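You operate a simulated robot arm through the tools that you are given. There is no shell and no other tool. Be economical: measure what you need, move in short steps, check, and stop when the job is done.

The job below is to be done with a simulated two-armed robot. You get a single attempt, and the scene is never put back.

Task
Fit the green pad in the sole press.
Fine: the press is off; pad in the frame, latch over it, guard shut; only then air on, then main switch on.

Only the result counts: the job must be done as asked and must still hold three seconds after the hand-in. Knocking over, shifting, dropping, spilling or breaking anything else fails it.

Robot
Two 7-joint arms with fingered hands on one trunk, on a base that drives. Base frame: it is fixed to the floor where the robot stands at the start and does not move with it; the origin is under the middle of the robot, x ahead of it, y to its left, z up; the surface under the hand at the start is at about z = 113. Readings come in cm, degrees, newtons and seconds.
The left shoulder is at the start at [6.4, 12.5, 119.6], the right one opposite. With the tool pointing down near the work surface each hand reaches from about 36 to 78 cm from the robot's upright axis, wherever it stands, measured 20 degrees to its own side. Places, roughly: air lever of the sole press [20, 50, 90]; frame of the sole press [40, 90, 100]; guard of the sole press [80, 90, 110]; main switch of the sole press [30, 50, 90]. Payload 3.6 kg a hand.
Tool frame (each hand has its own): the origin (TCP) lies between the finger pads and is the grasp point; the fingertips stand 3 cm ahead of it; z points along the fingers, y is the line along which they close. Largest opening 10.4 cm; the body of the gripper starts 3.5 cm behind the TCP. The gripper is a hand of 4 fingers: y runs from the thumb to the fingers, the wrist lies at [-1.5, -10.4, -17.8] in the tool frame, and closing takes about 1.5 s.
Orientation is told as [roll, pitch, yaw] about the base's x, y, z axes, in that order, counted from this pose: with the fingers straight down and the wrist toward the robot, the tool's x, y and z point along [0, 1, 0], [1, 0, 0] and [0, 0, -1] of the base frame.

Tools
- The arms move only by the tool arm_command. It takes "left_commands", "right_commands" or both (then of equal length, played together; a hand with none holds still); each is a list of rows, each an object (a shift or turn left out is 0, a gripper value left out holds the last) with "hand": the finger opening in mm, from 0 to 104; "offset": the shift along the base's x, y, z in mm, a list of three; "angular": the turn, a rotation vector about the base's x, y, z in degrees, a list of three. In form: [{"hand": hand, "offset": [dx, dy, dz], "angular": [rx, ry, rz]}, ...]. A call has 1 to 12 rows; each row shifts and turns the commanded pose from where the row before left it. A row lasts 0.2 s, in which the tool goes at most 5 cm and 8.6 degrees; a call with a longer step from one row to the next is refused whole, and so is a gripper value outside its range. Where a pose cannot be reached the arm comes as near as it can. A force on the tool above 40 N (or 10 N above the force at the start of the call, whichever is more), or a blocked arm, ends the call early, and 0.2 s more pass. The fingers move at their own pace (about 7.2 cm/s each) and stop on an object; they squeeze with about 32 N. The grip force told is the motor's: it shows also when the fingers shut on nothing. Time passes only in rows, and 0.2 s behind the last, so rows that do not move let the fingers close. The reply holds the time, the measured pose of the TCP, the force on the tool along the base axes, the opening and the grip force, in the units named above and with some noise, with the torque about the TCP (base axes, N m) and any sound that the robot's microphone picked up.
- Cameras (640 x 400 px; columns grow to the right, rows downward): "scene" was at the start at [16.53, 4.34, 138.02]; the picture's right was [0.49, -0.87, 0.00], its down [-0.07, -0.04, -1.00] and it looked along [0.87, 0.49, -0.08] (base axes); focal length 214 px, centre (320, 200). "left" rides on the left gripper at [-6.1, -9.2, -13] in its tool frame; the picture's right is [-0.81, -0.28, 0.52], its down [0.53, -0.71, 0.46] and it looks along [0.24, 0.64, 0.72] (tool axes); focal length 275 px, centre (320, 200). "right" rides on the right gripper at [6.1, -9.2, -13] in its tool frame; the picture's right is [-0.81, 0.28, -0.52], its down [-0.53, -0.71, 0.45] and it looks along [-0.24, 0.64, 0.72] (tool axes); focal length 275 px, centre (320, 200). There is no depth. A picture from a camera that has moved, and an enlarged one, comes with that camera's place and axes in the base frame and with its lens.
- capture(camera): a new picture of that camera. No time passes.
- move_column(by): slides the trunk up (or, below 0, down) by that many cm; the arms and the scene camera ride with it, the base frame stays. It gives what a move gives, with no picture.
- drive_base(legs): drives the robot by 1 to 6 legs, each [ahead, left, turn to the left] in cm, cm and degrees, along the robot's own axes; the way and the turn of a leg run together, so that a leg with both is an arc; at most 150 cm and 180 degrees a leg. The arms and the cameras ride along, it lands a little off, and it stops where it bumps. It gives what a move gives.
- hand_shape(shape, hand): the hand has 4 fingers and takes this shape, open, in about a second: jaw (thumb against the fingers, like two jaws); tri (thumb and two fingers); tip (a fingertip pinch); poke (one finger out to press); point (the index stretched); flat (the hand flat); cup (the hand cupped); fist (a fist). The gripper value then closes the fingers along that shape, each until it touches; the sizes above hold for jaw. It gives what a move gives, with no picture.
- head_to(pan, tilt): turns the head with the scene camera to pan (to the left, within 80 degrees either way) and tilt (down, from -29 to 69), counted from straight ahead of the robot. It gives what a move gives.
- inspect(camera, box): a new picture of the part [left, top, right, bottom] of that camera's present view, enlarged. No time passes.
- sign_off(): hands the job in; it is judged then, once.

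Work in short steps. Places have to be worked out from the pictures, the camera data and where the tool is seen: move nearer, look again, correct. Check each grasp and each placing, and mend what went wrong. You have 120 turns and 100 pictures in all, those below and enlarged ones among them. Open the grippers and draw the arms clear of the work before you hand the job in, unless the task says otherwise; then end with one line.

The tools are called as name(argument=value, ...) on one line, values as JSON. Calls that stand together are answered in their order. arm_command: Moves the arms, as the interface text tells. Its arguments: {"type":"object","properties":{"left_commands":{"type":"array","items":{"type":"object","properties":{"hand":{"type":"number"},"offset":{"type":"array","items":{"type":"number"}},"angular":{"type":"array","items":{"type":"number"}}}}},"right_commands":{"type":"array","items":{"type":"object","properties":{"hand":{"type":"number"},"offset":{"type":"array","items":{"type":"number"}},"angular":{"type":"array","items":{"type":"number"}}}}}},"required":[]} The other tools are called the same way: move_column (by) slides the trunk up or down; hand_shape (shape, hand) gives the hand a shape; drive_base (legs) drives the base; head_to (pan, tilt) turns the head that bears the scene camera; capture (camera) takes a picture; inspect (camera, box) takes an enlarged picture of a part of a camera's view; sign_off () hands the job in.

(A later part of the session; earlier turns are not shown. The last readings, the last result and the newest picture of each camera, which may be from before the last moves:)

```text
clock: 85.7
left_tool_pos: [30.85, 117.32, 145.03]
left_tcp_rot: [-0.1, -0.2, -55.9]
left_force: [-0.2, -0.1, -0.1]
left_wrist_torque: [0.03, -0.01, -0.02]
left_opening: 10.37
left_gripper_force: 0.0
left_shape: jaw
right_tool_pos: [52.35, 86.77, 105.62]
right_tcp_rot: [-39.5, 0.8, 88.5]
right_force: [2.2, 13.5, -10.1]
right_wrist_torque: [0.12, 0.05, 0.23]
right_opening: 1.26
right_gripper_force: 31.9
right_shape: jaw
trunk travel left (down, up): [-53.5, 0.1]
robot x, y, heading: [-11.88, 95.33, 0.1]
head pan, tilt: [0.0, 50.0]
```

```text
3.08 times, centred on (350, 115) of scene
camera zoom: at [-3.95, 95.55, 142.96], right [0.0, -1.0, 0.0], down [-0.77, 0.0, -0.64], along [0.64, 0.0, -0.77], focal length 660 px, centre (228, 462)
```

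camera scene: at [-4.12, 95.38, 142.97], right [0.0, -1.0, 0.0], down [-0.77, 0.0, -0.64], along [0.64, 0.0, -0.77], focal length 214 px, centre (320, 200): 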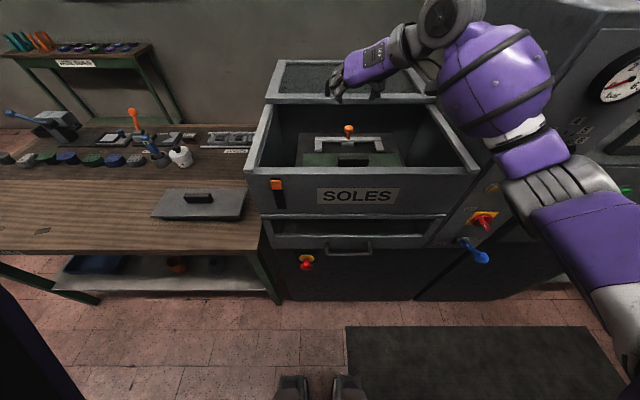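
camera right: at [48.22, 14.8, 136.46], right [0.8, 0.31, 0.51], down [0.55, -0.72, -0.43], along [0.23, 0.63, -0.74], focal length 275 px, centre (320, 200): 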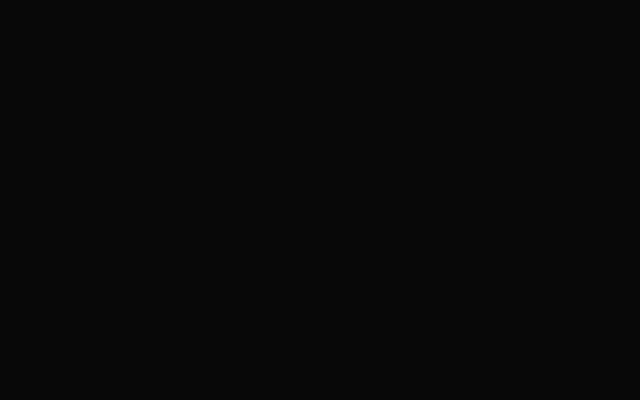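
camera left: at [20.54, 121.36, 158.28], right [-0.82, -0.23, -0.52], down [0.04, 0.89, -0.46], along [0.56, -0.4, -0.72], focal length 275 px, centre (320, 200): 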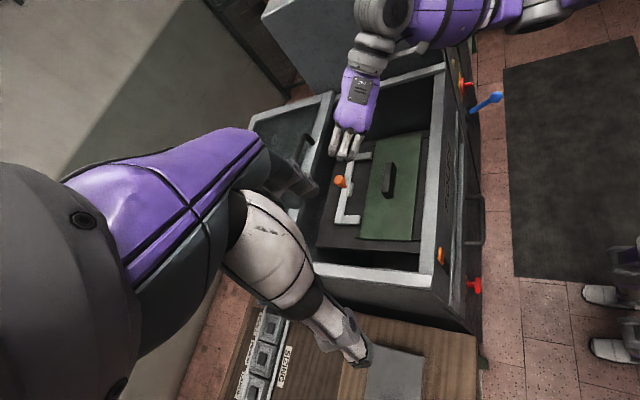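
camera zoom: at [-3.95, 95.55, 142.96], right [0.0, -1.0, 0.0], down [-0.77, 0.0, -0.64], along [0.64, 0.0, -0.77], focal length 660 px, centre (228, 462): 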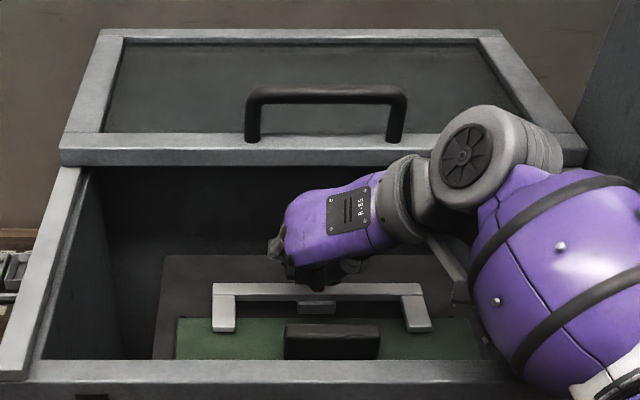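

The latch slides over the pad. Keep pulling till the stop.

arm_command(right_commands=[{"offset": [-8, 2, 0]}, {"offset": [-8, 0, 0]}, {"offset": [-8, 0, 0]}, {"offset": [-8, 0, 0]}, {}])

inspect(camera="scene", box=[260, 50, 440, 180])

```text
clock: 86.9
left_tool_pos: [30.9, 117.08, 145.22]
left_tcp_rot: [0.0, -0.3, -56.0]
left_force: [0.3, -0.6, 0.3]
left_wrist_torque: [-0.01, 0.01, 0.01]
left_opening: 10.37
left_gripper_force: 0.0
left_shape: jaw
right_tool_pos: [49.22, 86.73, 105.8]
right_tcp_rot: [-39.4, 0.8, 88.6]
right_force: [0.0, -0.2, -0.2]
right_wrist_torque: [-0.04, 0.0, -0.01]
right_opening: 1.15
right_gripper_force: 31.9
right_shape: jaw
trunk travel left (down, up): [-53.5, 0.1]
robot x, y, heading: [-11.76, 95.51, -0.1]
head pan, tilt: [0.0, 50.0]
```

```text
3.08 times, centred on (350, 115) of scene
camera zoom: at [-4.07, 95.36, 142.97], right [0.0, -1.0, 0.0], down [-0.77, 0.0, -0.64], along [0.64, 0.0, -0.77], focal length 660 px, centre (228, 462)
```

zoom: 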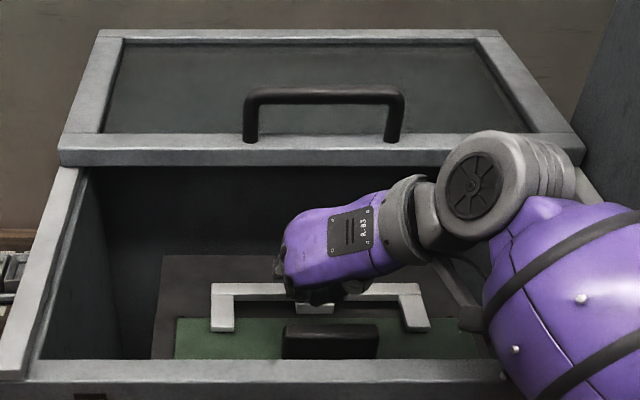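

The latch stopped after about 3 cm while the hand slid off the knob. I'll open and look from the left to see where it stands.

arm_command(right_commands=[{"hand": 60}, {}, {}, {}, {"offset": [-10, 0, 20]}, {"offset": [-20, 0, 30]}, {"offset": [-20, 0, 30]}])

inspect(camera="left", box=[270, 80, 450, 260])

inspect(camera="scene", box=[280, 100, 440, 170])

```text
clock: 88.5
left_tool_pos: [30.77, 117.22, 145.22]
left_tcp_rot: [0.0, -0.2, -56.0]
left_force: [0.1, -0.3, -0.8]
left_wrist_torque: [-0.01, -0.01, -0.01]
left_opening: 10.37
left_gripper_force: 0.1
left_shape: jaw
right_tool_pos: [44.09, 86.79, 113.66]
right_tcp_rot: [-39.6, 0.6, 88.5]
right_force: [0.1, -0.1, 0.3]
right_wrist_torque: [-0.05, 0.0, 0.01]
right_opening: 5.98
right_gripper_force: 0.0
right_shape: jaw
trunk travel left (down, up): [-53.5, 0.1]
robot x, y, heading: [-12.13, 95.35, -0.1]
head pan, tilt: [0.0, 50.0]
```

```text
2.22 times, centred on (360, 170) of left
camera zoom: at [20.53, 121.33, 158.29], right [-0.82, -0.23, -0.52], down [0.04, 0.89, -0.46], along [0.56, -0.4, -0.72], focal length 612 px, centre (231, 267)
```

zoom: 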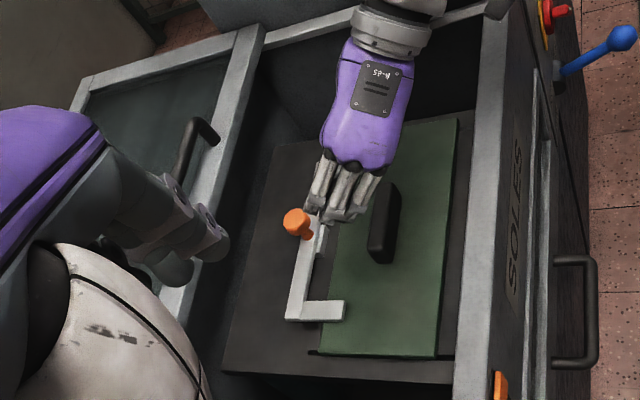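

```text
4.00 times, centred on (360, 135) of scene
camera zoom: at [-4.13, 95.35, 142.97], right [0.0, -1.0, 0.0], down [-0.77, 0.0, -0.64], along [0.64, 0.0, -0.77], focal length 858 px, centre (160, 460)
```

zoom: 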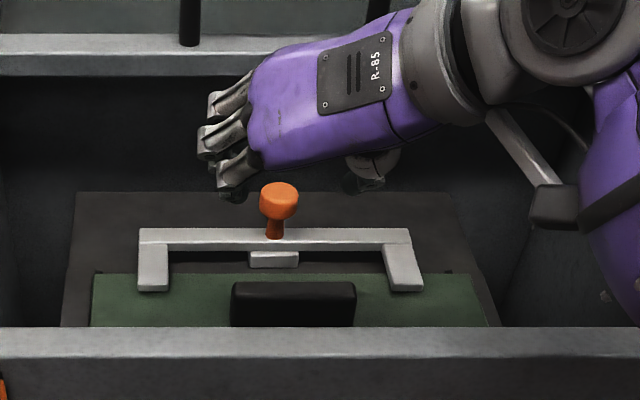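

Legs overlap the pad by about 2 cm; the knob is now at x≈52.5. I'll grip it again lower and pull to find out whether it is the end stop.

arm_command(right_commands=[{"offset": [10, -3, -5]}, {"offset": [20, 0, -20]}, {"offset": [20, 0, -25]}, {"offset": [20, 0, -25]}, {"offset": [12, 0, -15]}, {}, {"hand": 0}, {}, {}, {}, {}, {}])

arm_command(right_commands=[{"offset": [-5, 0, 0]}, {"offset": [-5, 0, 0]}, {}])

inspect(camera="scene", box=[280, 100, 440, 170])

```text
clock: 91.1
left_tool_pos: [30.89, 117.23, 145.14]
left_tcp_rot: [0.0, -0.2, -56.0]
left_force: [-0.1, 0.6, -0.6]
left_wrist_torque: [-0.03, -0.03, 0.02]
left_opening: 10.34
left_gripper_force: 0.1
left_shape: jaw
right_tool_pos: [52.34, 86.28, 104.81]
right_tcp_rot: [-39.5, 0.8, 88.5]
right_force: [-2.2, 1.8, -2.0]
right_wrist_torque: [-0.07, 0.23, 0.06]
right_opening: 0.67
right_gripper_force: 32.0
right_shape: jaw
trunk travel left (down, up): [-53.5, 0.1]
robot x, y, heading: [-11.81, 95.53, 0.1]
head pan, tilt: [0.0, 50.0]
```

```text
clock: 91.9
left_tool_pos: [30.84, 117.27, 145.19]
left_tcp_rot: [0.0, -0.1, -56.0]
left_force: [-0.4, 0.6, 0.7]
left_wrist_torque: [0.01, 0.03, 0.03]
left_opening: 10.37
left_gripper_force: 0.1
left_shape: jaw
right_tool_pos: [51.35, 86.67, 104.87]
right_tcp_rot: [-39.5, 0.7, 88.7]
right_force: [0.9, 8.5, -2.0]
right_wrist_torque: [0.03, 0.09, 0.18]
right_opening: 0.55
right_gripper_force: 32.0
right_shape: jaw
trunk travel left (down, up): [-53.5, 0.1]
robot x, y, heading: [-11.97, 95.56, 0.0]
head pan, tilt: [0.0, 50.0]
```

```text
4.00 times, centred on (360, 135) of scene
camera zoom: at [-4.02, 95.5, 142.96], right [0.0, -1.0, 0.0], down [-0.77, 0.0, -0.64], along [0.64, 0.0, -0.77], focal length 858 px, centre (160, 460)
```

zoom: 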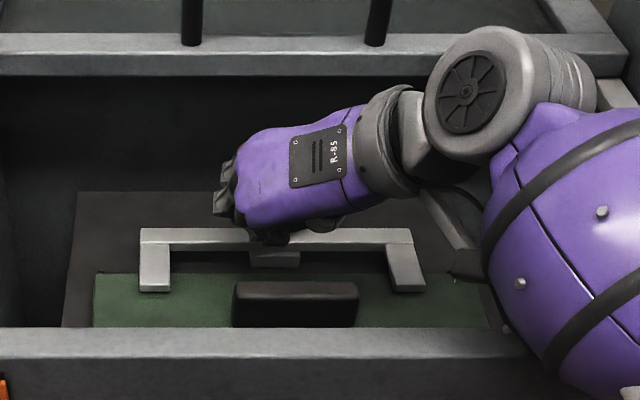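

Uncertain hold. I'll instead close the fingers and hook them behind the knob, pulling with the force reading as a guide.

arm_command(right_commands=[{"hand": 50}, {}, {}, {}, {"offset": [-15, 0, 20]}, {"offset": [-15, 0, 30]}, {"offset": [0, 0, 30], "hand": 0}, {"offset": [30, 0, 0]}, {"offset": [30, 0, 0]}, {"offset": [20, 0, -10]}, {}])

inspect(camera="scene", box=[280, 70, 440, 170])

inspect(camera="left", box=[270, 80, 450, 260])

```text
clock: 94.3
left_tool_pos: [30.86, 117.16, 145.23]
left_tcp_rot: [0.0, -0.2, -56.0]
left_force: [-0.3, 0.5, -0.2]
left_wrist_torque: [0.0, 0.02, -0.01]
left_opening: 10.41
left_gripper_force: 0.0
left_shape: jaw
right_tool_pos: [56.32, 86.43, 111.84]
right_tcp_rot: [-39.6, 0.8, 88.5]
right_force: [0.4, 0.3, 0.5]
right_wrist_torque: [-0.01, 0.03, -0.02]
right_opening: 0.0
right_gripper_force: 31.5
right_shape: jaw
trunk travel left (down, up): [-53.5, 0.1]
robot x, y, heading: [-12.07, 95.81, -0.3]
head pan, tilt: [0.0, 50.0]
```

```text
4.00 times, centred on (360, 120) of scene
camera zoom: at [-4.1, 95.34, 142.97], right [0.0, -1.0, 0.0], down [-0.77, 0.0, -0.64], along [0.64, 0.0, -0.77], focal length 858 px, centre (160, 520)
```

zoom: 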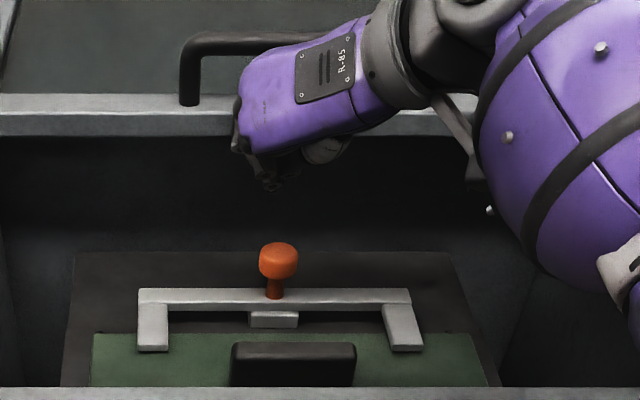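

```text
2.22 times, centred on (360, 170) of left
camera zoom: at [20.57, 121.31, 158.27], right [-0.82, -0.23, -0.52], down [0.04, 0.89, -0.46], along [0.56, -0.4, -0.72], focal length 612 px, centre (231, 267)
```

zoom: 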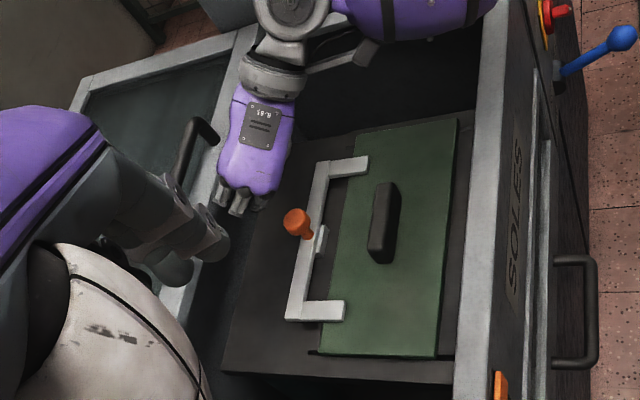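

Latch legs clearly rest over the pad. Lower behind the knob and pull, watching force.

arm_command(right_commands=[{"offset": [5, 0, -25]}, {"offset": [0, 0, -25]}, {"offset": [0, 0, -13]}, {"offset": [-8, 0, 0]}, {"offset": [-8, 0, 0]}, {"offset": [-6, 0, 0]}, {"offset": [-6, 0, 0]}, {"offset": [-6, 0, 0]}, {}])

inspect(camera="left", box=[270, 80, 450, 260])

```text
clock: 95.5
left_tool_pos: [31.15, 117.3, 145.18]
left_tcp_rot: [-0.1, 0.0, -55.9]
left_force: [-0.3, 0.6, 0.5]
left_wrist_torque: [-0.03, -0.04, -0.01]
left_opening: 10.4
left_gripper_force: 0.0
left_shape: jaw
right_tool_pos: [56.2, 86.55, 106.38]
right_tcp_rot: [-41.0, 0.6, 88.2]
right_force: [20.3, 4.1, 0.1]
right_wrist_torque: [-0.02, -0.21, -0.18]
right_opening: 0.0
right_gripper_force: 32.2
right_shape: jaw
trunk travel left (down, up): [-53.5, 0.1]
robot x, y, heading: [-11.96, 95.95, 0.3]
head pan, tilt: [0.0, 50.0]
stopped in row 6 (right hand): the force on the tool passed its limit at 45 N (the readings are from after the stop); the commanded pose is now the measured one
```

```text
2.22 times, centred on (360, 170) of left
camera zoom: at [20.89, 121.45, 158.18], right [-0.83, -0.23, -0.52], down [0.04, 0.89, -0.46], along [0.56, -0.4, -0.72], focal length 612 px, centre (231, 267)
```

zoom: 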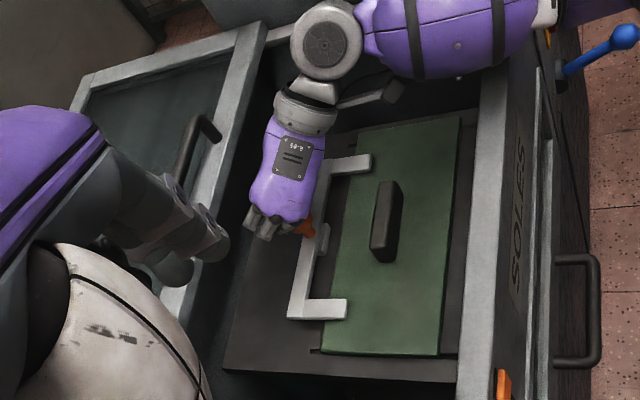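

45 N without movement: the latch is at its end stop over the pad. I'll back the hand out and return it to the straight-down, yaw 0 pose for the guard handle.

arm_command(right_commands=[{"offset": [10, 0, 5]}, {"offset": [0, 0, 30]}, {"offset": [-20, 0, 40]}, {"offset": [-30, 0, 35]}, {"offset": [-35, 0, 30]}, {"offset": [-30, -10, 30]}, {"angular": [0, 8, 0]}, {"angular": [0, 8, 0]}, {"angular": [0, 8, 0]}, {"angular": [0, 8, 0]}, {"angular": [0, 8, 0]}])

arm_command(right_commands=[{"angular": [0, 0, -8.5], "hand": 50}, {"angular": [0, 0, -8.5]}, {"angular": [0, 0, -8.5]}, {"angular": [0, 0, -8.5]}, {"angular": [0, 0, -8.5]}, {"angular": [0, 0, -8.5]}, {"angular": [0, 0, -8.5]}, {"angular": [0, 0, -8.5]}, {"angular": [0, 0, -8.5]}, {"angular": [0, 0, -8.5]}, {"angular": [0, 0, -3.5]}, {}])

capture(camera="scene")

inspect(camera="left", box=[230, 70, 460, 290])

```text
clock: 97.9
left_tool_pos: [30.91, 117.31, 145.19]
left_tcp_rot: [0.0, -0.3, -56.0]
left_force: [0.1, 0.6, 0.3]
left_wrist_torque: [0.0, 0.03, -0.02]
left_opening: 10.38
left_gripper_force: 0.1
left_shape: jaw
right_tool_pos: [45.28, 85.54, 123.15]
right_tcp_rot: [-0.6, 1.6, 89.1]
right_force: [-0.5, 0.4, -0.8]
right_wrist_torque: [-0.01, 0.03, -0.01]
right_opening: 0.0
right_gripper_force: 32.5
right_shape: jaw
trunk travel left (down, up): [-53.5, 0.1]
robot x, y, heading: [-11.47, 95.37, -0.2]
head pan, tilt: [0.0, 50.0]
```

```text
clock: 100.5
left_tool_pos: [30.85, 117.28, 145.16]
left_tcp_rot: [-0.1, -0.2, -56.0]
left_force: [0.1, -0.3, 0.3]
left_wrist_torque: [0.05, 0.02, 0.03]
left_opening: 10.36
left_gripper_force: 0.0
left_shape: jaw
right_tool_pos: [45.29, 85.41, 123.11]
right_tcp_rot: [-0.5, 1.7, 0.4]
right_force: [-0.7, 0.6, -0.8]
right_wrist_torque: [-0.02, 0.0, -0.02]
right_opening: 4.95
right_gripper_force: 0.1
right_shape: jaw
trunk travel left (down, up): [-53.5, 0.1]
robot x, y, heading: [-12.18, 95.43, 0.2]
head pan, tilt: [0.0, 50.0]
```

```text
31 pictures are left
camera scene: at [-4.01, 95.37, 142.97], right [0.0, -1.0, 0.0], down [-0.77, 0.0, -0.64], along [0.64, 0.0, -0.77], focal length 214 px, centre (320, 200)
```

scene: 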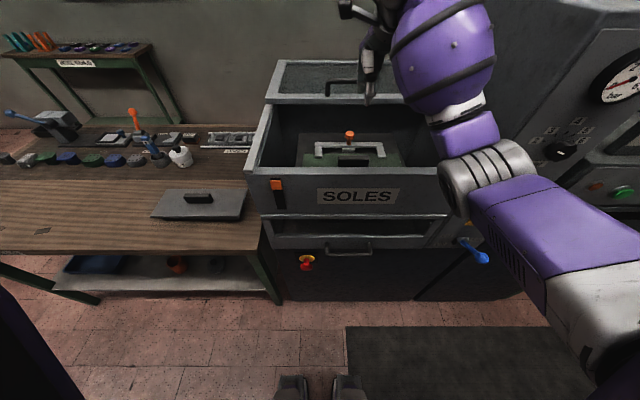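

```text
1.82 times, centred on (345, 180) of left
camera zoom: at [20.64, 121.36, 158.26], right [-0.82, -0.23, -0.52], down [0.04, 0.89, -0.46], along [0.56, -0.4, -0.72], focal length 500 px, centre (274, 236)
```

zoom: 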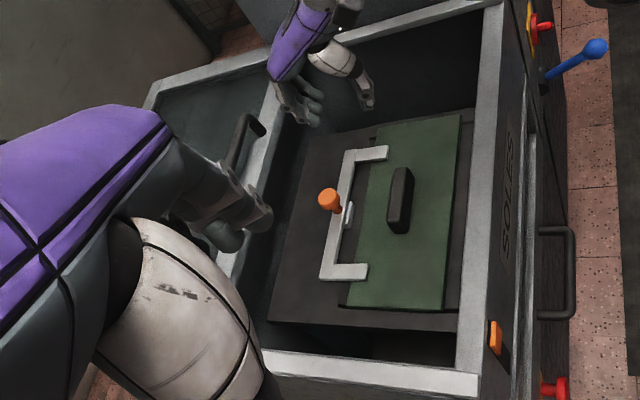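

Handle is at about x≈63, y 79–93, z≈117. I'll drive forward and bring the open hand above it.

drive_base(legs=[[6, 0, 0]])

arm_command(right_commands=[{"hand": 75, "offset": [20, 5, 10]}, {"offset": [30, 0, 0]}, {"offset": [30, 0, 0]}, {"offset": [30, 0, 0]}, {"offset": [10, 0, 0]}, {}])

inspect(camera="scene", box=[250, 0, 450, 125])

inspect(camera="left", box=[230, 70, 460, 290])

```text
clock: 101.5
left_tool_pos: [36.72, 117.1, 145.3]
left_tcp_rot: [0.1, -0.1, -56.0]
left_force: [0.4, 1.0, 0.0]
left_wrist_torque: [0.01, 0.01, -0.02]
left_opening: 10.37
left_gripper_force: 0.0
left_shape: jaw
right_tool_pos: [51.22, 85.33, 123.22]
right_tcp_rot: [-0.6, 1.4, 0.6]
right_force: [0.2, -0.2, 0.2]
right_wrist_torque: [-0.03, 0.0, -0.01]
right_opening: 4.98
right_gripper_force: 0.0
right_shape: jaw
trunk travel left (down, up): [-53.5, 0.1]
robot x, y, heading: [-5.89, 95.46, -0.2]
head pan, tilt: [0.0, 50.0]
```

```text
clock: 102.9
left_tool_pos: [36.76, 117.16, 145.22]
left_tcp_rot: [0.0, -0.1, -55.9]
left_force: [-0.7, 0.0, 1.0]
left_wrist_torque: [0.01, 0.01, 0.0]
left_opening: 10.4
left_gripper_force: 0.0
left_shape: jaw
right_tool_pos: [62.9, 85.84, 124.11]
right_tcp_rot: [-0.6, 1.5, 0.6]
right_force: [0.2, 0.3, 0.0]
right_wrist_torque: [-0.01, 0.01, 0.03]
right_opening: 7.45
right_gripper_force: 0.0
right_shape: jaw
right hand out of reach, approached as far as the arm can: row 5
trunk travel left (down, up): [-53.5, 0.1]
robot x, y, heading: [-6.15, 95.5, 0.1]
head pan, tilt: [0.0, 50.0]
```

```text
3.20 times, centred on (350, 62) of scene
camera zoom: at [1.9, 95.37, 142.96], right [0.0, -1.0, 0.0], down [-0.77, 0.0, -0.64], along [0.64, 0.0, -0.77], focal length 686 px, centre (224, 640)
```

zoom: 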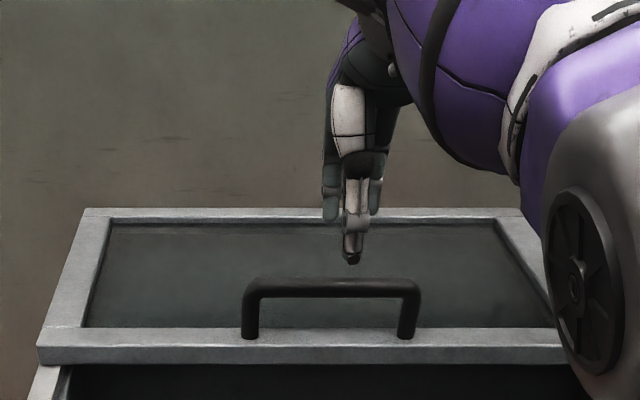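

```text
1.82 times, centred on (345, 180) of left
camera zoom: at [26.54, 121.36, 158.27], right [-0.82, -0.23, -0.52], down [0.04, 0.89, -0.46], along [0.56, -0.4, -0.72], focal length 500 px, centre (274, 236)
```

zoom: 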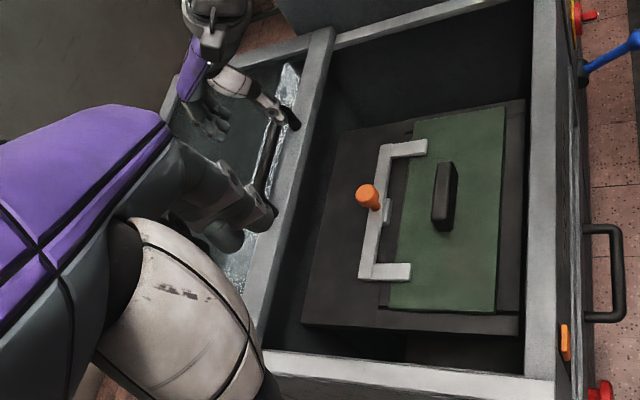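

The handle bar lies between thumb (x≈59) and fingers (x≈66.6). Lower onto it and close.

arm_command(right_commands=[{"offset": [5, 0, -20]}, {"offset": [0, 0, -20]}, {"offset": [0, 0, -15]}, {"offset": [0, 0, -8]}, {"hand": 0}, {}, {}, {}, {}, {}, {}])

inspect(camera="scene", box=[250, 0, 450, 125])

```text
clock: 105.3
left_tool_pos: [36.83, 117.21, 145.16]
left_tcp_rot: [0.0, -0.2, -55.9]
left_force: [-0.2, -0.2, 0.6]
left_wrist_torque: [0.0, 0.01, -0.01]
left_opening: 10.39
left_gripper_force: 0.1
left_shape: jaw
right_tool_pos: [63.44, 85.96, 117.66]
right_tcp_rot: [-0.5, 1.8, 0.6]
right_force: [-1.9, 0.4, -7.7]
right_wrist_torque: [0.01, -0.1, -0.07]
right_opening: 0.3
right_gripper_force: 32.2
right_shape: jaw
trunk travel left (down, up): [-53.5, 0.1]
robot x, y, heading: [-5.83, 95.65, -0.0]
head pan, tilt: [0.0, 50.0]
```

```text
3.20 times, centred on (350, 62) of scene
camera zoom: at [1.97, 95.37, 142.95], right [0.0, -1.0, 0.0], down [-0.77, 0.0, -0.64], along [0.64, 0.0, -0.77], focal length 686 px, centre (224, 640)
```

zoom: 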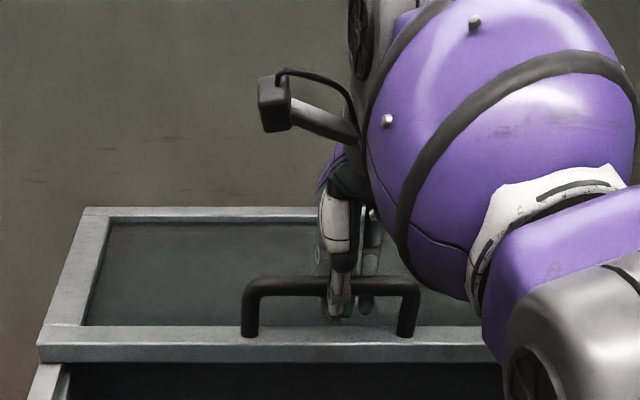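

Fingers close around/under the bar. Pull the guard toward me in small steps.

arm_command(right_commands=[{"offset": [-10, 0, 0]}, {"offset": [-15, 0, 0]}, {"offset": [-15, 0, 0]}, {"offset": [-15, 0, 0]}, {}])

inspect(camera="scene", box=[240, 20, 480, 170])

```text
clock: 106.5
left_tool_pos: [36.91, 117.13, 145.2]
left_tcp_rot: [0.0, 0.0, -56.0]
left_force: [0.0, -0.5, -0.1]
left_wrist_torque: [-0.01, 0.01, 0.01]
left_opening: 10.35
left_gripper_force: 0.0
left_shape: jaw
right_tool_pos: [57.92, 85.95, 117.63]
right_tcp_rot: [-0.6, 1.8, 0.6]
right_force: [-0.6, 1.5, -13.2]
right_wrist_torque: [0.13, -0.09, 0.0]
right_opening: 0.29
right_gripper_force: 32.0
right_shape: jaw
trunk travel left (down, up): [-53.5, 0.1]
robot x, y, heading: [-6.03, 95.51, 0.1]
head pan, tilt: [0.0, 50.0]
```

```text
2.67 times, centred on (360, 95) of scene
camera zoom: at [2.02, 95.37, 142.95], right [0.0, -1.0, 0.0], down [-0.77, 0.0, -0.64], along [0.64, 0.0, -0.77], focal length 572 px, centre (213, 480)
```

zoom: 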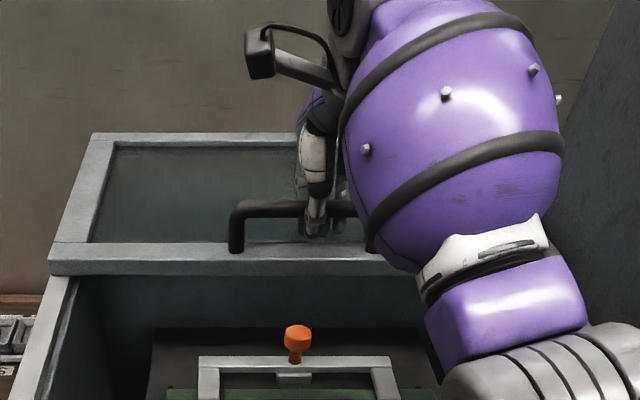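

The guard is sliding. Continue another 14 cm.

arm_command(right_commands=[{"offset": [-20, 0, 0]}, {"offset": [-20, 0, 0]}, {"offset": [-20, 0, 0]}, {"offset": [-20, 0, 0]}, {"offset": [-20, 0, 0]}, {"offset": [-20, 0, 0]}, {"offset": [-20, 0, 0]}, {}])

capture(camera="left")

```text
clock: 108.3
left_tool_pos: [36.99, 117.26, 145.25]
left_tcp_rot: [0.0, -0.2, -56.0]
left_force: [-0.4, -0.7, -0.6]
left_wrist_torque: [0.01, 0.0, 0.01]
left_opening: 10.37
left_gripper_force: 0.1
left_shape: jaw
right_tool_pos: [43.77, 85.85, 117.63]
right_tcp_rot: [-0.6, 1.8, 0.5]
right_force: [-1.6, 3.9, -18.1]
right_wrist_torque: [0.1, -0.07, 0.02]
right_opening: 0.28
right_gripper_force: 32.3
right_shape: jaw
trunk travel left (down, up): [-53.5, 0.1]
robot x, y, heading: [-5.89, 95.74, -0.0]
head pan, tilt: [0.0, 50.0]
```

```text
25 pictures are left
camera left: at [26.7, 121.39, 158.22], right [-0.82, -0.23, -0.52], down [0.04, 0.89, -0.46], along [0.56, -0.4, -0.72], focal length 275 px, centre (320, 200)
```

left: 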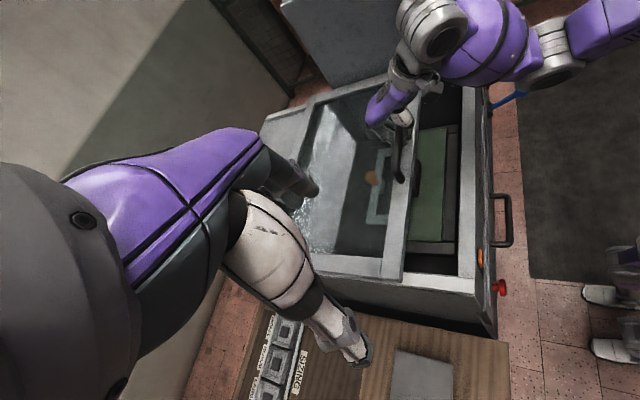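

About 10 cm left to shut. Continue in smaller steps until the stop.

arm_command(right_commands=[{"offset": [-15, 0, -2]}, {"offset": [-15, 0, -1]}, {"offset": [-15, 0, 0]}, {"offset": [-15, 0, 0]}, {"offset": [-12, 0, 0]}, {"offset": [-10, 0, 0]}, {"offset": [-8, 0, 0]}, {"offset": [-6, 0, 0]}, {"offset": [-6, 0, 0]}, {"offset": [-6, 0, 0]}, {}])

capture(camera="left")

```text
clock: 110.7
left_tool_pos: [37.0, 117.13, 145.14]
left_tcp_rot: [0.0, -0.2, -56.0]
left_force: [-0.7, -0.3, 0.2]
left_wrist_torque: [0.01, -0.03, -0.01]
left_opening: 10.35
left_gripper_force: 0.2
left_shape: jaw
right_tool_pos: [33.21, 85.85, 117.53]
right_tcp_rot: [-0.5, 1.5, 0.4]
right_force: [9.4, 0.5, 2.7]
right_wrist_torque: [0.02, -0.05, 0.02]
right_opening: 0.26
right_gripper_force: 31.5
right_shape: jaw
trunk travel left (down, up): [-53.5, 0.1]
robot x, y, heading: [-5.92, 95.39, -0.0]
head pan, tilt: [0.0, 50.0]
```

```text
24 pictures are left
camera left: at [26.68, 121.39, 158.25], right [-0.82, -0.23, -0.52], down [0.04, 0.89, -0.46], along [0.56, -0.4, -0.72], focal length 275 px, centre (320, 200)
```

left: 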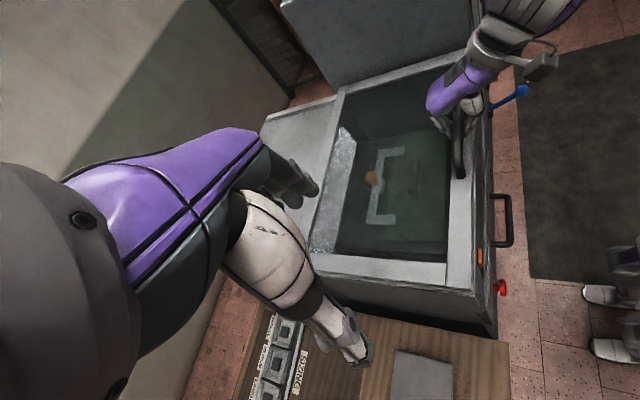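

The guard looks shut with 9 N resistance. One more firm pull to confirm the stop.

arm_command(right_commands=[{"offset": [-5, 0, 0]}, {"offset": [-5, 0, 0]}, {"offset": [-5, 0, 0]}, {}])

inspect(camera="left", box=[300, 60, 520, 300])

```text
clock: 111.5
left_tool_pos: [37.34, 117.37, 144.98]
left_tcp_rot: [-0.2, 0.0, -55.9]
left_force: [-0.3, 0.5, -0.4]
left_wrist_torque: [-0.02, 0.02, 0.0]
left_opening: 10.35
left_gripper_force: 0.1
left_shape: jaw
right_tool_pos: [32.66, 85.75, 117.45]
right_tcp_rot: [-0.3, 1.1, -0.1]
right_force: [30.3, 2.6, -8.8]
right_wrist_torque: [0.06, -0.1, 0.03]
right_opening: 0.23
right_gripper_force: 31.8
right_shape: jaw
trunk travel left (down, up): [-53.5, 0.1]
robot x, y, heading: [-6.18, 95.57, 0.1]
head pan, tilt: [0.0, 50.0]
stopped in row 4 (right hand): the force on the tool passed its limit at 42 N (the readings are from after the stop); the commanded pose is now the measured one
```

```text
1.67 times, centred on (410, 180) of left
camera zoom: at [27.2, 121.46, 158.09], right [-0.83, -0.23, -0.52], down [0.04, 0.89, -0.46], along [0.56, -0.4, -0.72], focal length 459 px, centre (170, 233)
```

zoom: 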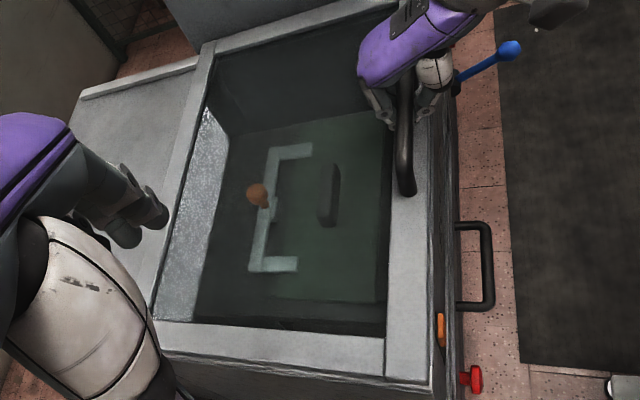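

Guard is shut against its stop. Release, lift clear, then back off and go in front of the control column.

arm_command(right_commands=[{"offset": [1, 0, 0], "hand": 60}, {}, {}, {}, {}, {"offset": [0, 0, 25]}, {"offset": [0, 0, 40]}, {"offset": [0, 0, 40]}])

drive_base(legs=[[-32, 0, 0], [0, -35, 0]])

capture(camera="scene")

```text
clock: 113.3
left_tool_pos: [36.79, 117.21, 145.21]
left_tcp_rot: [0.1, -0.1, -56.1]
left_force: [-0.1, 0.2, -0.5]
left_wrist_torque: [0.0, 0.01, 0.02]
left_opening: 10.37
left_gripper_force: 0.1
left_shape: jaw
right_tool_pos: [32.05, 85.97, 128.13]
right_tcp_rot: [-0.5, 1.1, 0.2]
right_force: [0.3, -0.3, 0.1]
right_wrist_torque: [0.03, 0.01, -0.02]
right_opening: 5.98
right_gripper_force: 0.1
right_shape: jaw
trunk travel left (down, up): [-53.5, 0.1]
robot x, y, heading: [-5.86, 95.35, 0.1]
head pan, tilt: [0.0, 50.0]
```

```text
clock: 118.6
left_tool_pos: [4.88, 82.77, 145.12]
left_tcp_rot: [0.0, -0.1, -56.1]
left_force: [-0.6, 0.7, 0.0]
left_wrist_torque: [-0.02, 0.02, 0.0]
left_opening: 10.38
left_gripper_force: 0.0
left_shape: jaw
right_tool_pos: [0.18, 51.47, 127.92]
right_tcp_rot: [-0.4, 1.1, 0.2]
right_force: [-0.6, 0.2, -0.2]
right_wrist_torque: [0.01, -0.02, -0.02]
right_opening: 6.01
right_gripper_force: 0.0
right_shape: jaw
trunk travel left (down, up): [-53.5, 0.1]
robot x, y, heading: [-37.6, 61.37, -0.1]
head pan, tilt: [0.0, 50.0]
```

```text
22 pictures are left
camera scene: at [-30.04, 61.09, 142.97], right [0.0, -1.0, 0.0], down [-0.77, 0.0, -0.64], along [0.64, 0.0, -0.77], focal length 214 px, centre (320, 200)
```

scene: 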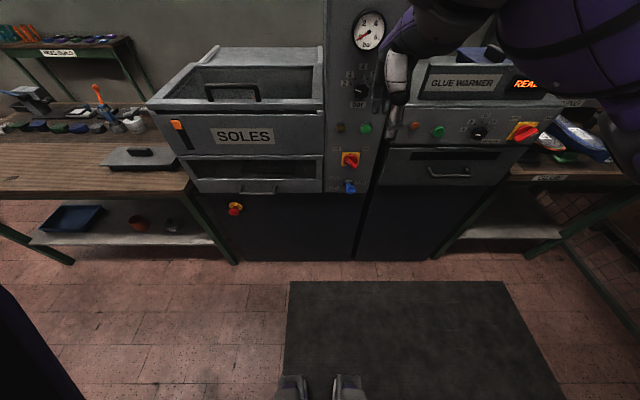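

Guard closed in view. I'll lower the trunk to see the controls frontally and have the arms at that height.

move_column(by=-32)

head_to(pan=-5, tilt=22)

capture(camera="scene")

```text
clock: 121.8
left_tool_pos: [4.88, 82.84, 113.15]
left_tcp_rot: [0.2, -0.2, -56.1]
left_force: [0.6, -0.2, -0.1]
left_wrist_torque: [0.05, -0.01, 0.0]
left_opening: 10.36
left_gripper_force: 0.1
left_shape: jaw
right_tool_pos: [-0.07, 51.47, 96.02]
right_tcp_rot: [-0.3, 1.0, 0.0]
right_force: [-0.9, -1.2, 0.3]
right_wrist_torque: [-0.03, 0.0, 0.0]
right_opening: 6.0
right_gripper_force: 0.1
right_shape: jaw
trunk travel left (down, up): [-21.5, 32.1]
robot x, y, heading: [-38.1, 60.95, -0.1]
head pan, tilt: [0.0, 50.0]
```

```text
clock: 122.7
left_tool_pos: [4.84, 82.76, 113.15]
left_tcp_rot: [0.0, -0.2, -56.2]
left_force: [-1.1, 0.2, -0.1]
left_wrist_torque: [-0.01, 0.0, -0.02]
left_opening: 10.42
left_gripper_force: 0.1
left_shape: jaw
right_tool_pos: [0.05, 51.47, 96.02]
right_tcp_rot: [-0.4, 1.0, 0.1]
right_force: [-0.3, 0.3, 0.6]
right_wrist_torque: [0.0, -0.02, 0.03]
right_opening: 5.96
right_gripper_force: 0.0
right_shape: jaw
trunk travel left (down, up): [-21.5, 32.1]
robot x, y, heading: [-37.82, 61.14, -0.0]
head pan, tilt: [-5.0, 22.0]
```

```text
21 pictures are left
camera scene: at [-14.67, 60.25, 113.71], right [-0.09, -1.0, 0.0], down [-0.37, 0.03, -0.93], along [0.92, -0.08, -0.38], focal length 214 px, centre (320, 200)
```

scene: 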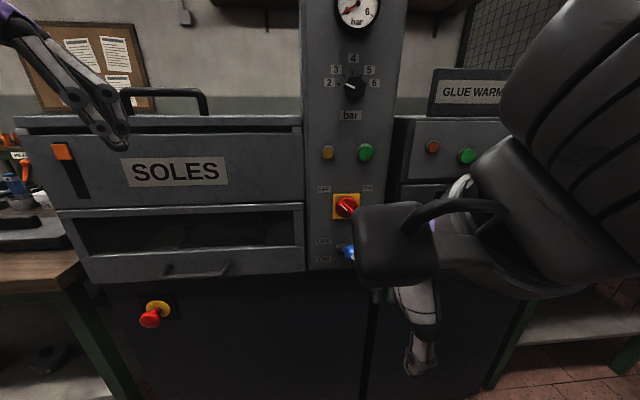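

Good frontal view. Enlarge the switch and lever.

inspect(camera="scene", box=[300, 175, 400, 275])

```text
4.00 times, centred on (350, 225) of scene
camera zoom: at [-14.67, 60.25, 113.71], right [-0.09, -1.0, 0.0], down [-0.37, 0.03, -0.93], along [0.92, -0.08, -0.38], focal length 858 px, centre (200, 100)
```

zoom: 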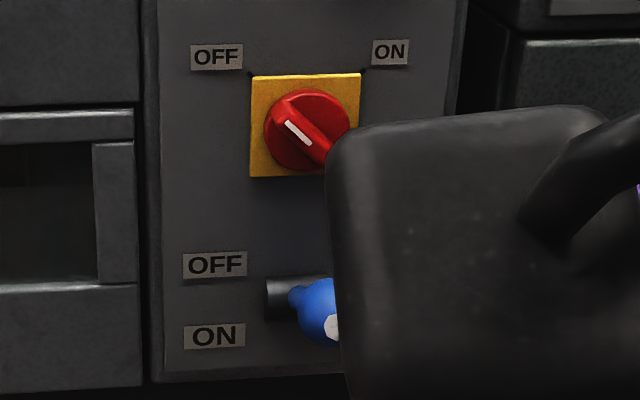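

The main switch points to OFF (upper left), so ON is a 90° clockwise turn. The air lever hub is ~[29, 51, 83], its ball ~[21, 50.6, 87], raised to OFF; ON is down. I'll turn the right hand to yaw 90 with the fingers pointing forward.

arm_command(right_commands=[{"angular": [0, 0, 8.5]}, {"angular": [0, 0, 8.5]}, {"angular": [0, 0, 8.5]}, {"angular": [0, 0, 8.5]}, {"angular": [0, 0, 8.5]}, {"angular": [0, 0, 8.5]}, {"angular": [0, 0, 8.5]}, {"angular": [0, 0, 8.5]}, {"angular": [0, 0, 8.5]}, {"angular": [0, 0, 8.5]}, {"angular": [0, 0, 5]}, {"hand": 0}])

arm_command(right_commands=[{"angular": [0, -8.2, 0]}, {"angular": [0, -8.2, 0]}, {"angular": [0, -8.2, 0]}, {"angular": [0, -8.2, 0]}, {"angular": [0, -8.2, 0]}, {"angular": [0, -8.2, 0]}, {"angular": [0, -8.2, 0]}, {"angular": [0, -8.2, 0]}, {"angular": [0, -8.2, 0]}, {"angular": [0, -8.2, 0]}, {"angular": [0, -8, 0]}, {}])

capture(camera="scene")

```text
clock: 125.3
left_tool_pos: [4.88, 82.88, 113.22]
left_tcp_rot: [0.0, -0.1, -56.1]
left_force: [-0.5, 0.1, -0.7]
left_wrist_torque: [0.03, -0.01, -0.02]
left_opening: 10.39
left_gripper_force: 0.1
left_shape: jaw
right_tool_pos: [-0.07, 51.5, 96.03]
right_tcp_rot: [-0.5, 1.0, 90.1]
right_force: [0.2, 0.0, -0.3]
right_wrist_torque: [0.03, 0.03, 0.02]
right_opening: 0.45
right_gripper_force: 0.1
right_shape: jaw
trunk travel left (down, up): [-21.5, 32.1]
robot x, y, heading: [-38.02, 61.07, -0.2]
head pan, tilt: [-5.0, 22.0]
```

```text
clock: 127.9
left_tool_pos: [4.89, 82.9, 113.25]
left_tcp_rot: [-0.1, -0.2, -56.1]
left_force: [-0.1, 0.7, -0.6]
left_wrist_torque: [-0.02, 0.03, 0.0]
left_opening: 10.38
left_gripper_force: 0.1
left_shape: jaw
right_tool_pos: [13.81, 50.7, 103.96]
right_tcp_rot: [-90.4, 0.1, 88.8]
right_force: [-0.4, 0.0, 0.3]
right_wrist_torque: [0.0, 0.0, 0.0]
right_opening: 0.01
right_gripper_force: 31.3
right_shape: jaw
right hand out of reach, approached as far as the arm can: row 4, 5, 6, 7, 8, 9, 10, 11
trunk travel left (down, up): [-21.5, 32.1]
robot x, y, heading: [-38.15, 61.41, -0.2]
head pan, tilt: [-5.0, 22.0]
```

```text
19 pictures are left
camera scene: at [-14.68, 60.25, 113.72], right [-0.09, -1.0, 0.0], down [-0.37, 0.03, -0.93], along [0.92, -0.08, -0.37], focal length 214 px, centre (320, 200)
```

scene: 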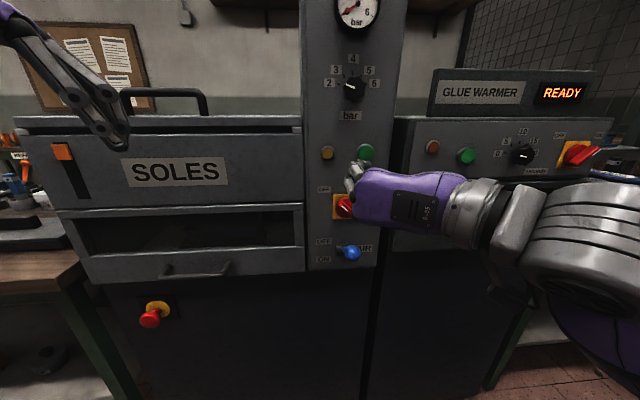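

The hand now points forward above the lever. I'll go forward to x≈19.5, then press down on the ball in steps.

arm_command(right_commands=[{"offset": [25, 2, 0]}, {"offset": [25, 0, 0]}, {"offset": [7, 0, -10]}, {"offset": [0, 0, -20]}, {"offset": [0, 0, -20]}, {"offset": [0, 0, -20]}, {"offset": [0, 0, -15]}, {}])

inspect(camera="scene", box=[270, 160, 430, 300])

```text
clock: 129.7
left_tool_pos: [4.79, 82.78, 113.17]
left_tcp_rot: [0.0, -0.1, -56.1]
left_force: [0.5, 0.4, 0.4]
left_wrist_torque: [0.02, 0.0, 0.0]
left_opening: 10.38
left_gripper_force: 0.1
left_shape: jaw
right_tool_pos: [19.68, 50.83, 95.53]
right_tcp_rot: [-90.5, 0.0, 89.0]
right_force: [-0.1, 0.0, -0.5]
right_wrist_torque: [-0.01, -0.01, 0.04]
right_opening: 0.02
right_gripper_force: 31.5
right_shape: jaw
trunk travel left (down, up): [-21.5, 32.1]
robot x, y, heading: [-37.82, 61.4, -0.2]
head pan, tilt: [-5.0, 22.0]
```

```text
2.86 times, centred on (350, 230) of scene
camera zoom: at [-14.67, 60.25, 113.72], right [-0.09, -1.0, 0.0], down [-0.37, 0.03, -0.93], along [0.92, -0.08, -0.37], focal length 613 px, centre (234, 114)
```

zoom: 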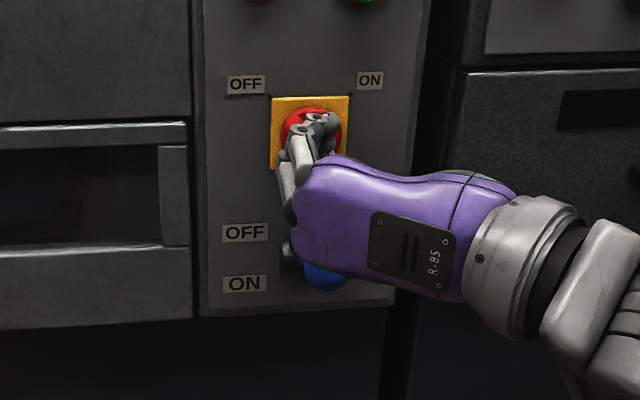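

Continue down onto the ball.

arm_command(right_commands=[{"offset": [0, 0, -12]}, {"offset": [0, 0, -12]}, {"offset": [0, 0, -12]}, {"offset": [0, 0, -12]}, {"offset": [0, 0, -12]}, {"offset": [0, 0, -12]}, {}])

inspect(camera="scene", box=[270, 160, 430, 300])

```text
clock: 131.3
left_tool_pos: [4.79, 82.74, 113.3]
left_tcp_rot: [0.0, -0.2, -56.1]
left_force: [-0.9, -0.7, -0.2]
left_wrist_torque: [0.02, -0.01, -0.01]
left_opening: 10.35
left_gripper_force: 0.1
left_shape: jaw
right_tool_pos: [19.58, 51.03, 88.37]
right_tcp_rot: [-90.6, 0.0, 89.1]
right_force: [-6.4, 3.5, 7.5]
right_wrist_torque: [0.03, -0.14, 0.04]
right_opening: 0.03
right_gripper_force: 31.8
right_shape: jaw
trunk travel left (down, up): [-21.5, 32.1]
robot x, y, heading: [-37.97, 61.4, -0.2]
head pan, tilt: [-5.0, 22.0]
```

```text
2.86 times, centred on (350, 230) of scene
camera zoom: at [-14.8, 60.28, 113.75], right [-0.09, -1.0, 0.0], down [-0.37, 0.03, -0.93], along [0.92, -0.08, -0.37], focal length 613 px, centre (234, 114)
```

zoom: 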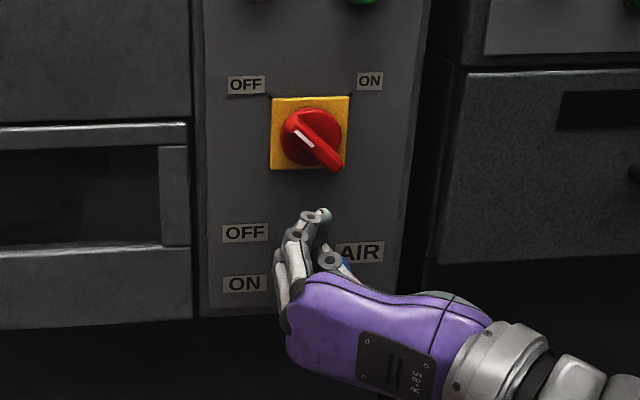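

Contact with the lever (7.5 N). Push further down.

arm_command(right_commands=[{"offset": [0, 0, -10]}, {"offset": [0, 0, -10]}, {"offset": [0, 0, -10]}, {"offset": [0, 0, -10]}, {"offset": [0, 0, -10]}, {"offset": [0, 0, -10]}, {"offset": [0, 0, -10]}, {}])

inspect(camera="scene", box=[270, 190, 430, 330])

```text
clock: 133.1
left_tool_pos: [4.9, 82.79, 113.3]
left_tcp_rot: [0.0, -0.2, -56.1]
left_force: [-0.4, 0.3, 1.0]
left_wrist_torque: [0.01, 0.0, 0.0]
left_opening: 10.4
left_gripper_force: 0.0
left_shape: jaw
right_tool_pos: [19.63, 51.13, 81.09]
right_tcp_rot: [-90.4, 0.1, 88.9]
right_force: [1.8, 0.5, 1.3]
right_wrist_torque: [0.01, -0.02, -0.01]
right_opening: 0.03
right_gripper_force: 32.4
right_shape: jaw
trunk travel left (down, up): [-21.5, 32.1]
robot x, y, heading: [-37.73, 61.19, 0.0]
head pan, tilt: [-5.0, 22.0]
```

```text
2.86 times, centred on (350, 260) of scene
camera zoom: at [-14.67, 60.26, 113.72], right [-0.09, -1.0, 0.0], down [-0.37, 0.03, -0.93], along [0.92, -0.08, -0.37], focal length 613 px, centre (234, 29)
```

zoom: 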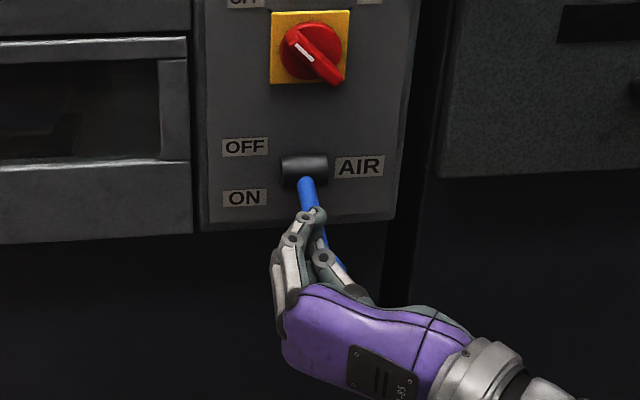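

The lever is swinging down. Continue to its end.

arm_command(right_commands=[{"offset": [0, 0, -8]}, {"offset": [0, 0, -8]}, {"offset": [0, 0, -8]}, {"offset": [0, 0, -8]}, {"offset": [0, 0, -8]}, {}])

arm_command(right_commands=[{"offset": [-20, 0, 5]}, {"offset": [-35, 0, 10]}, {"offset": [-30, 0, 40]}, {"offset": [0, 0, 40]}, {"offset": [0, 0, 40]}])

inspect(camera="scene", box=[270, 190, 430, 330])

```text
clock: 134.5
left_tool_pos: [4.65, 83.05, 113.28]
left_tcp_rot: [0.1, -0.3, -56.0]
left_force: [0.2, -0.4, -0.8]
left_wrist_torque: [0.02, 0.0, 0.02]
left_opening: 10.38
left_gripper_force: 0.1
left_shape: jaw
right_tool_pos: [19.09, 51.58, 77.58]
right_tcp_rot: [-90.7, -0.3, 89.7]
right_force: [-10.9, 19.0, 19.1]
right_wrist_torque: [0.12, -0.43, 0.43]
right_opening: 0.01
right_gripper_force: 31.6
right_shape: jaw
trunk travel left (down, up): [-21.5, 32.1]
robot x, y, heading: [-38.09, 61.23, -0.1]
head pan, tilt: [-5.0, 22.0]
```

```text
clock: 135.7
left_tool_pos: [4.9, 82.9, 113.37]
left_tcp_rot: [0.0, -0.1, -56.0]
left_force: [1.4, 0.3, 0.1]
left_wrist_torque: [0.01, 0.0, -0.01]
left_opening: 10.36
left_gripper_force: 0.1
left_shape: jaw
right_tool_pos: [13.58, 50.88, 89.81]
right_tcp_rot: [-90.3, 0.1, 89.1]
right_force: [0.2, -0.1, 0.4]
right_wrist_torque: [0.03, -0.01, -0.04]
right_opening: 0.01
right_gripper_force: 32.0
right_shape: jaw
right hand out of reach, approached as far as the arm can: row 4, 5
trunk travel left (down, up): [-21.5, 32.1]
robot x, y, heading: [-37.83, 61.27, 0.1]
head pan, tilt: [-5.0, 22.0]
```

```text
2.86 times, centred on (350, 260) of scene
camera zoom: at [-14.67, 60.26, 113.72], right [-0.09, -1.0, 0.0], down [-0.37, 0.03, -0.93], along [0.92, -0.08, -0.37], focal length 613 px, centre (234, 29)
```

zoom: 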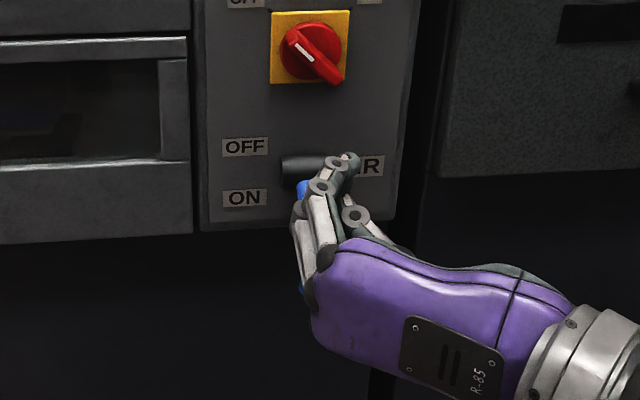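

There was firm resistance at the bottom. I'll back off the base a little to see the lever and gauge.

drive_base(legs=[[-12, 0, 0]])

arm_command(right_commands=[{"offset": [0, -40, 0]}, {"offset": [0, -40, 20]}, {"offset": [0, -30, 30]}, {"offset": [0, 0, 30]}])

capture(camera="scene")

```text
clock: 137.0
left_tool_pos: [-6.9, 82.79, 113.31]
left_tcp_rot: [0.2, -0.2, -56.1]
left_force: [0.1, 1.1, -0.1]
left_wrist_torque: [-0.03, 0.01, 0.04]
left_opening: 10.4
left_gripper_force: 0.1
left_shape: jaw
right_tool_pos: [1.64, 50.85, 89.86]
right_tcp_rot: [-90.5, 0.1, 88.9]
right_force: [-0.2, 0.1, 0.4]
right_wrist_torque: [-0.02, 0.02, 0.0]
right_opening: 0.01
right_gripper_force: 32.4
right_shape: jaw
trunk travel left (down, up): [-21.5, 32.1]
robot x, y, heading: [-49.96, 60.77, -0.0]
head pan, tilt: [-5.0, 22.0]
```

```text
clock: 138.0
left_tool_pos: [-6.97, 82.93, 113.2]
left_tcp_rot: [0.0, -0.2, -56.0]
left_force: [0.1, 0.1, 0.3]
left_wrist_torque: [-0.03, 0.01, 0.02]
left_opening: 10.4
left_gripper_force: 0.2
left_shape: jaw
right_tool_pos: [1.79, 39.89, 97.93]
right_tcp_rot: [-90.4, -0.1, 89.1]
right_force: [-0.1, 0.1, -0.4]
right_wrist_torque: [-0.01, 0.0, 0.0]
right_opening: 0.0
right_gripper_force: 31.9
right_shape: jaw
trunk travel left (down, up): [-21.5, 32.1]
robot x, y, heading: [-49.98, 61.29, -0.1]
head pan, tilt: [-5.0, 22.0]
```

```text
14 pictures are left
camera scene: at [-26.55, 60.29, 113.71], right [-0.09, -1.0, 0.0], down [-0.37, 0.03, -0.93], along [0.92, -0.08, -0.37], focal length 214 px, centre (320, 200)
```

scene: 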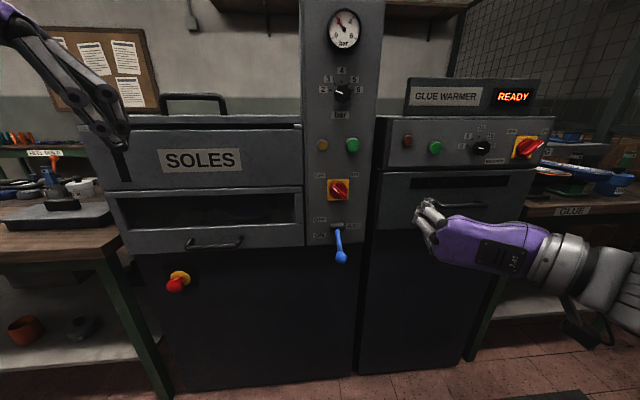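

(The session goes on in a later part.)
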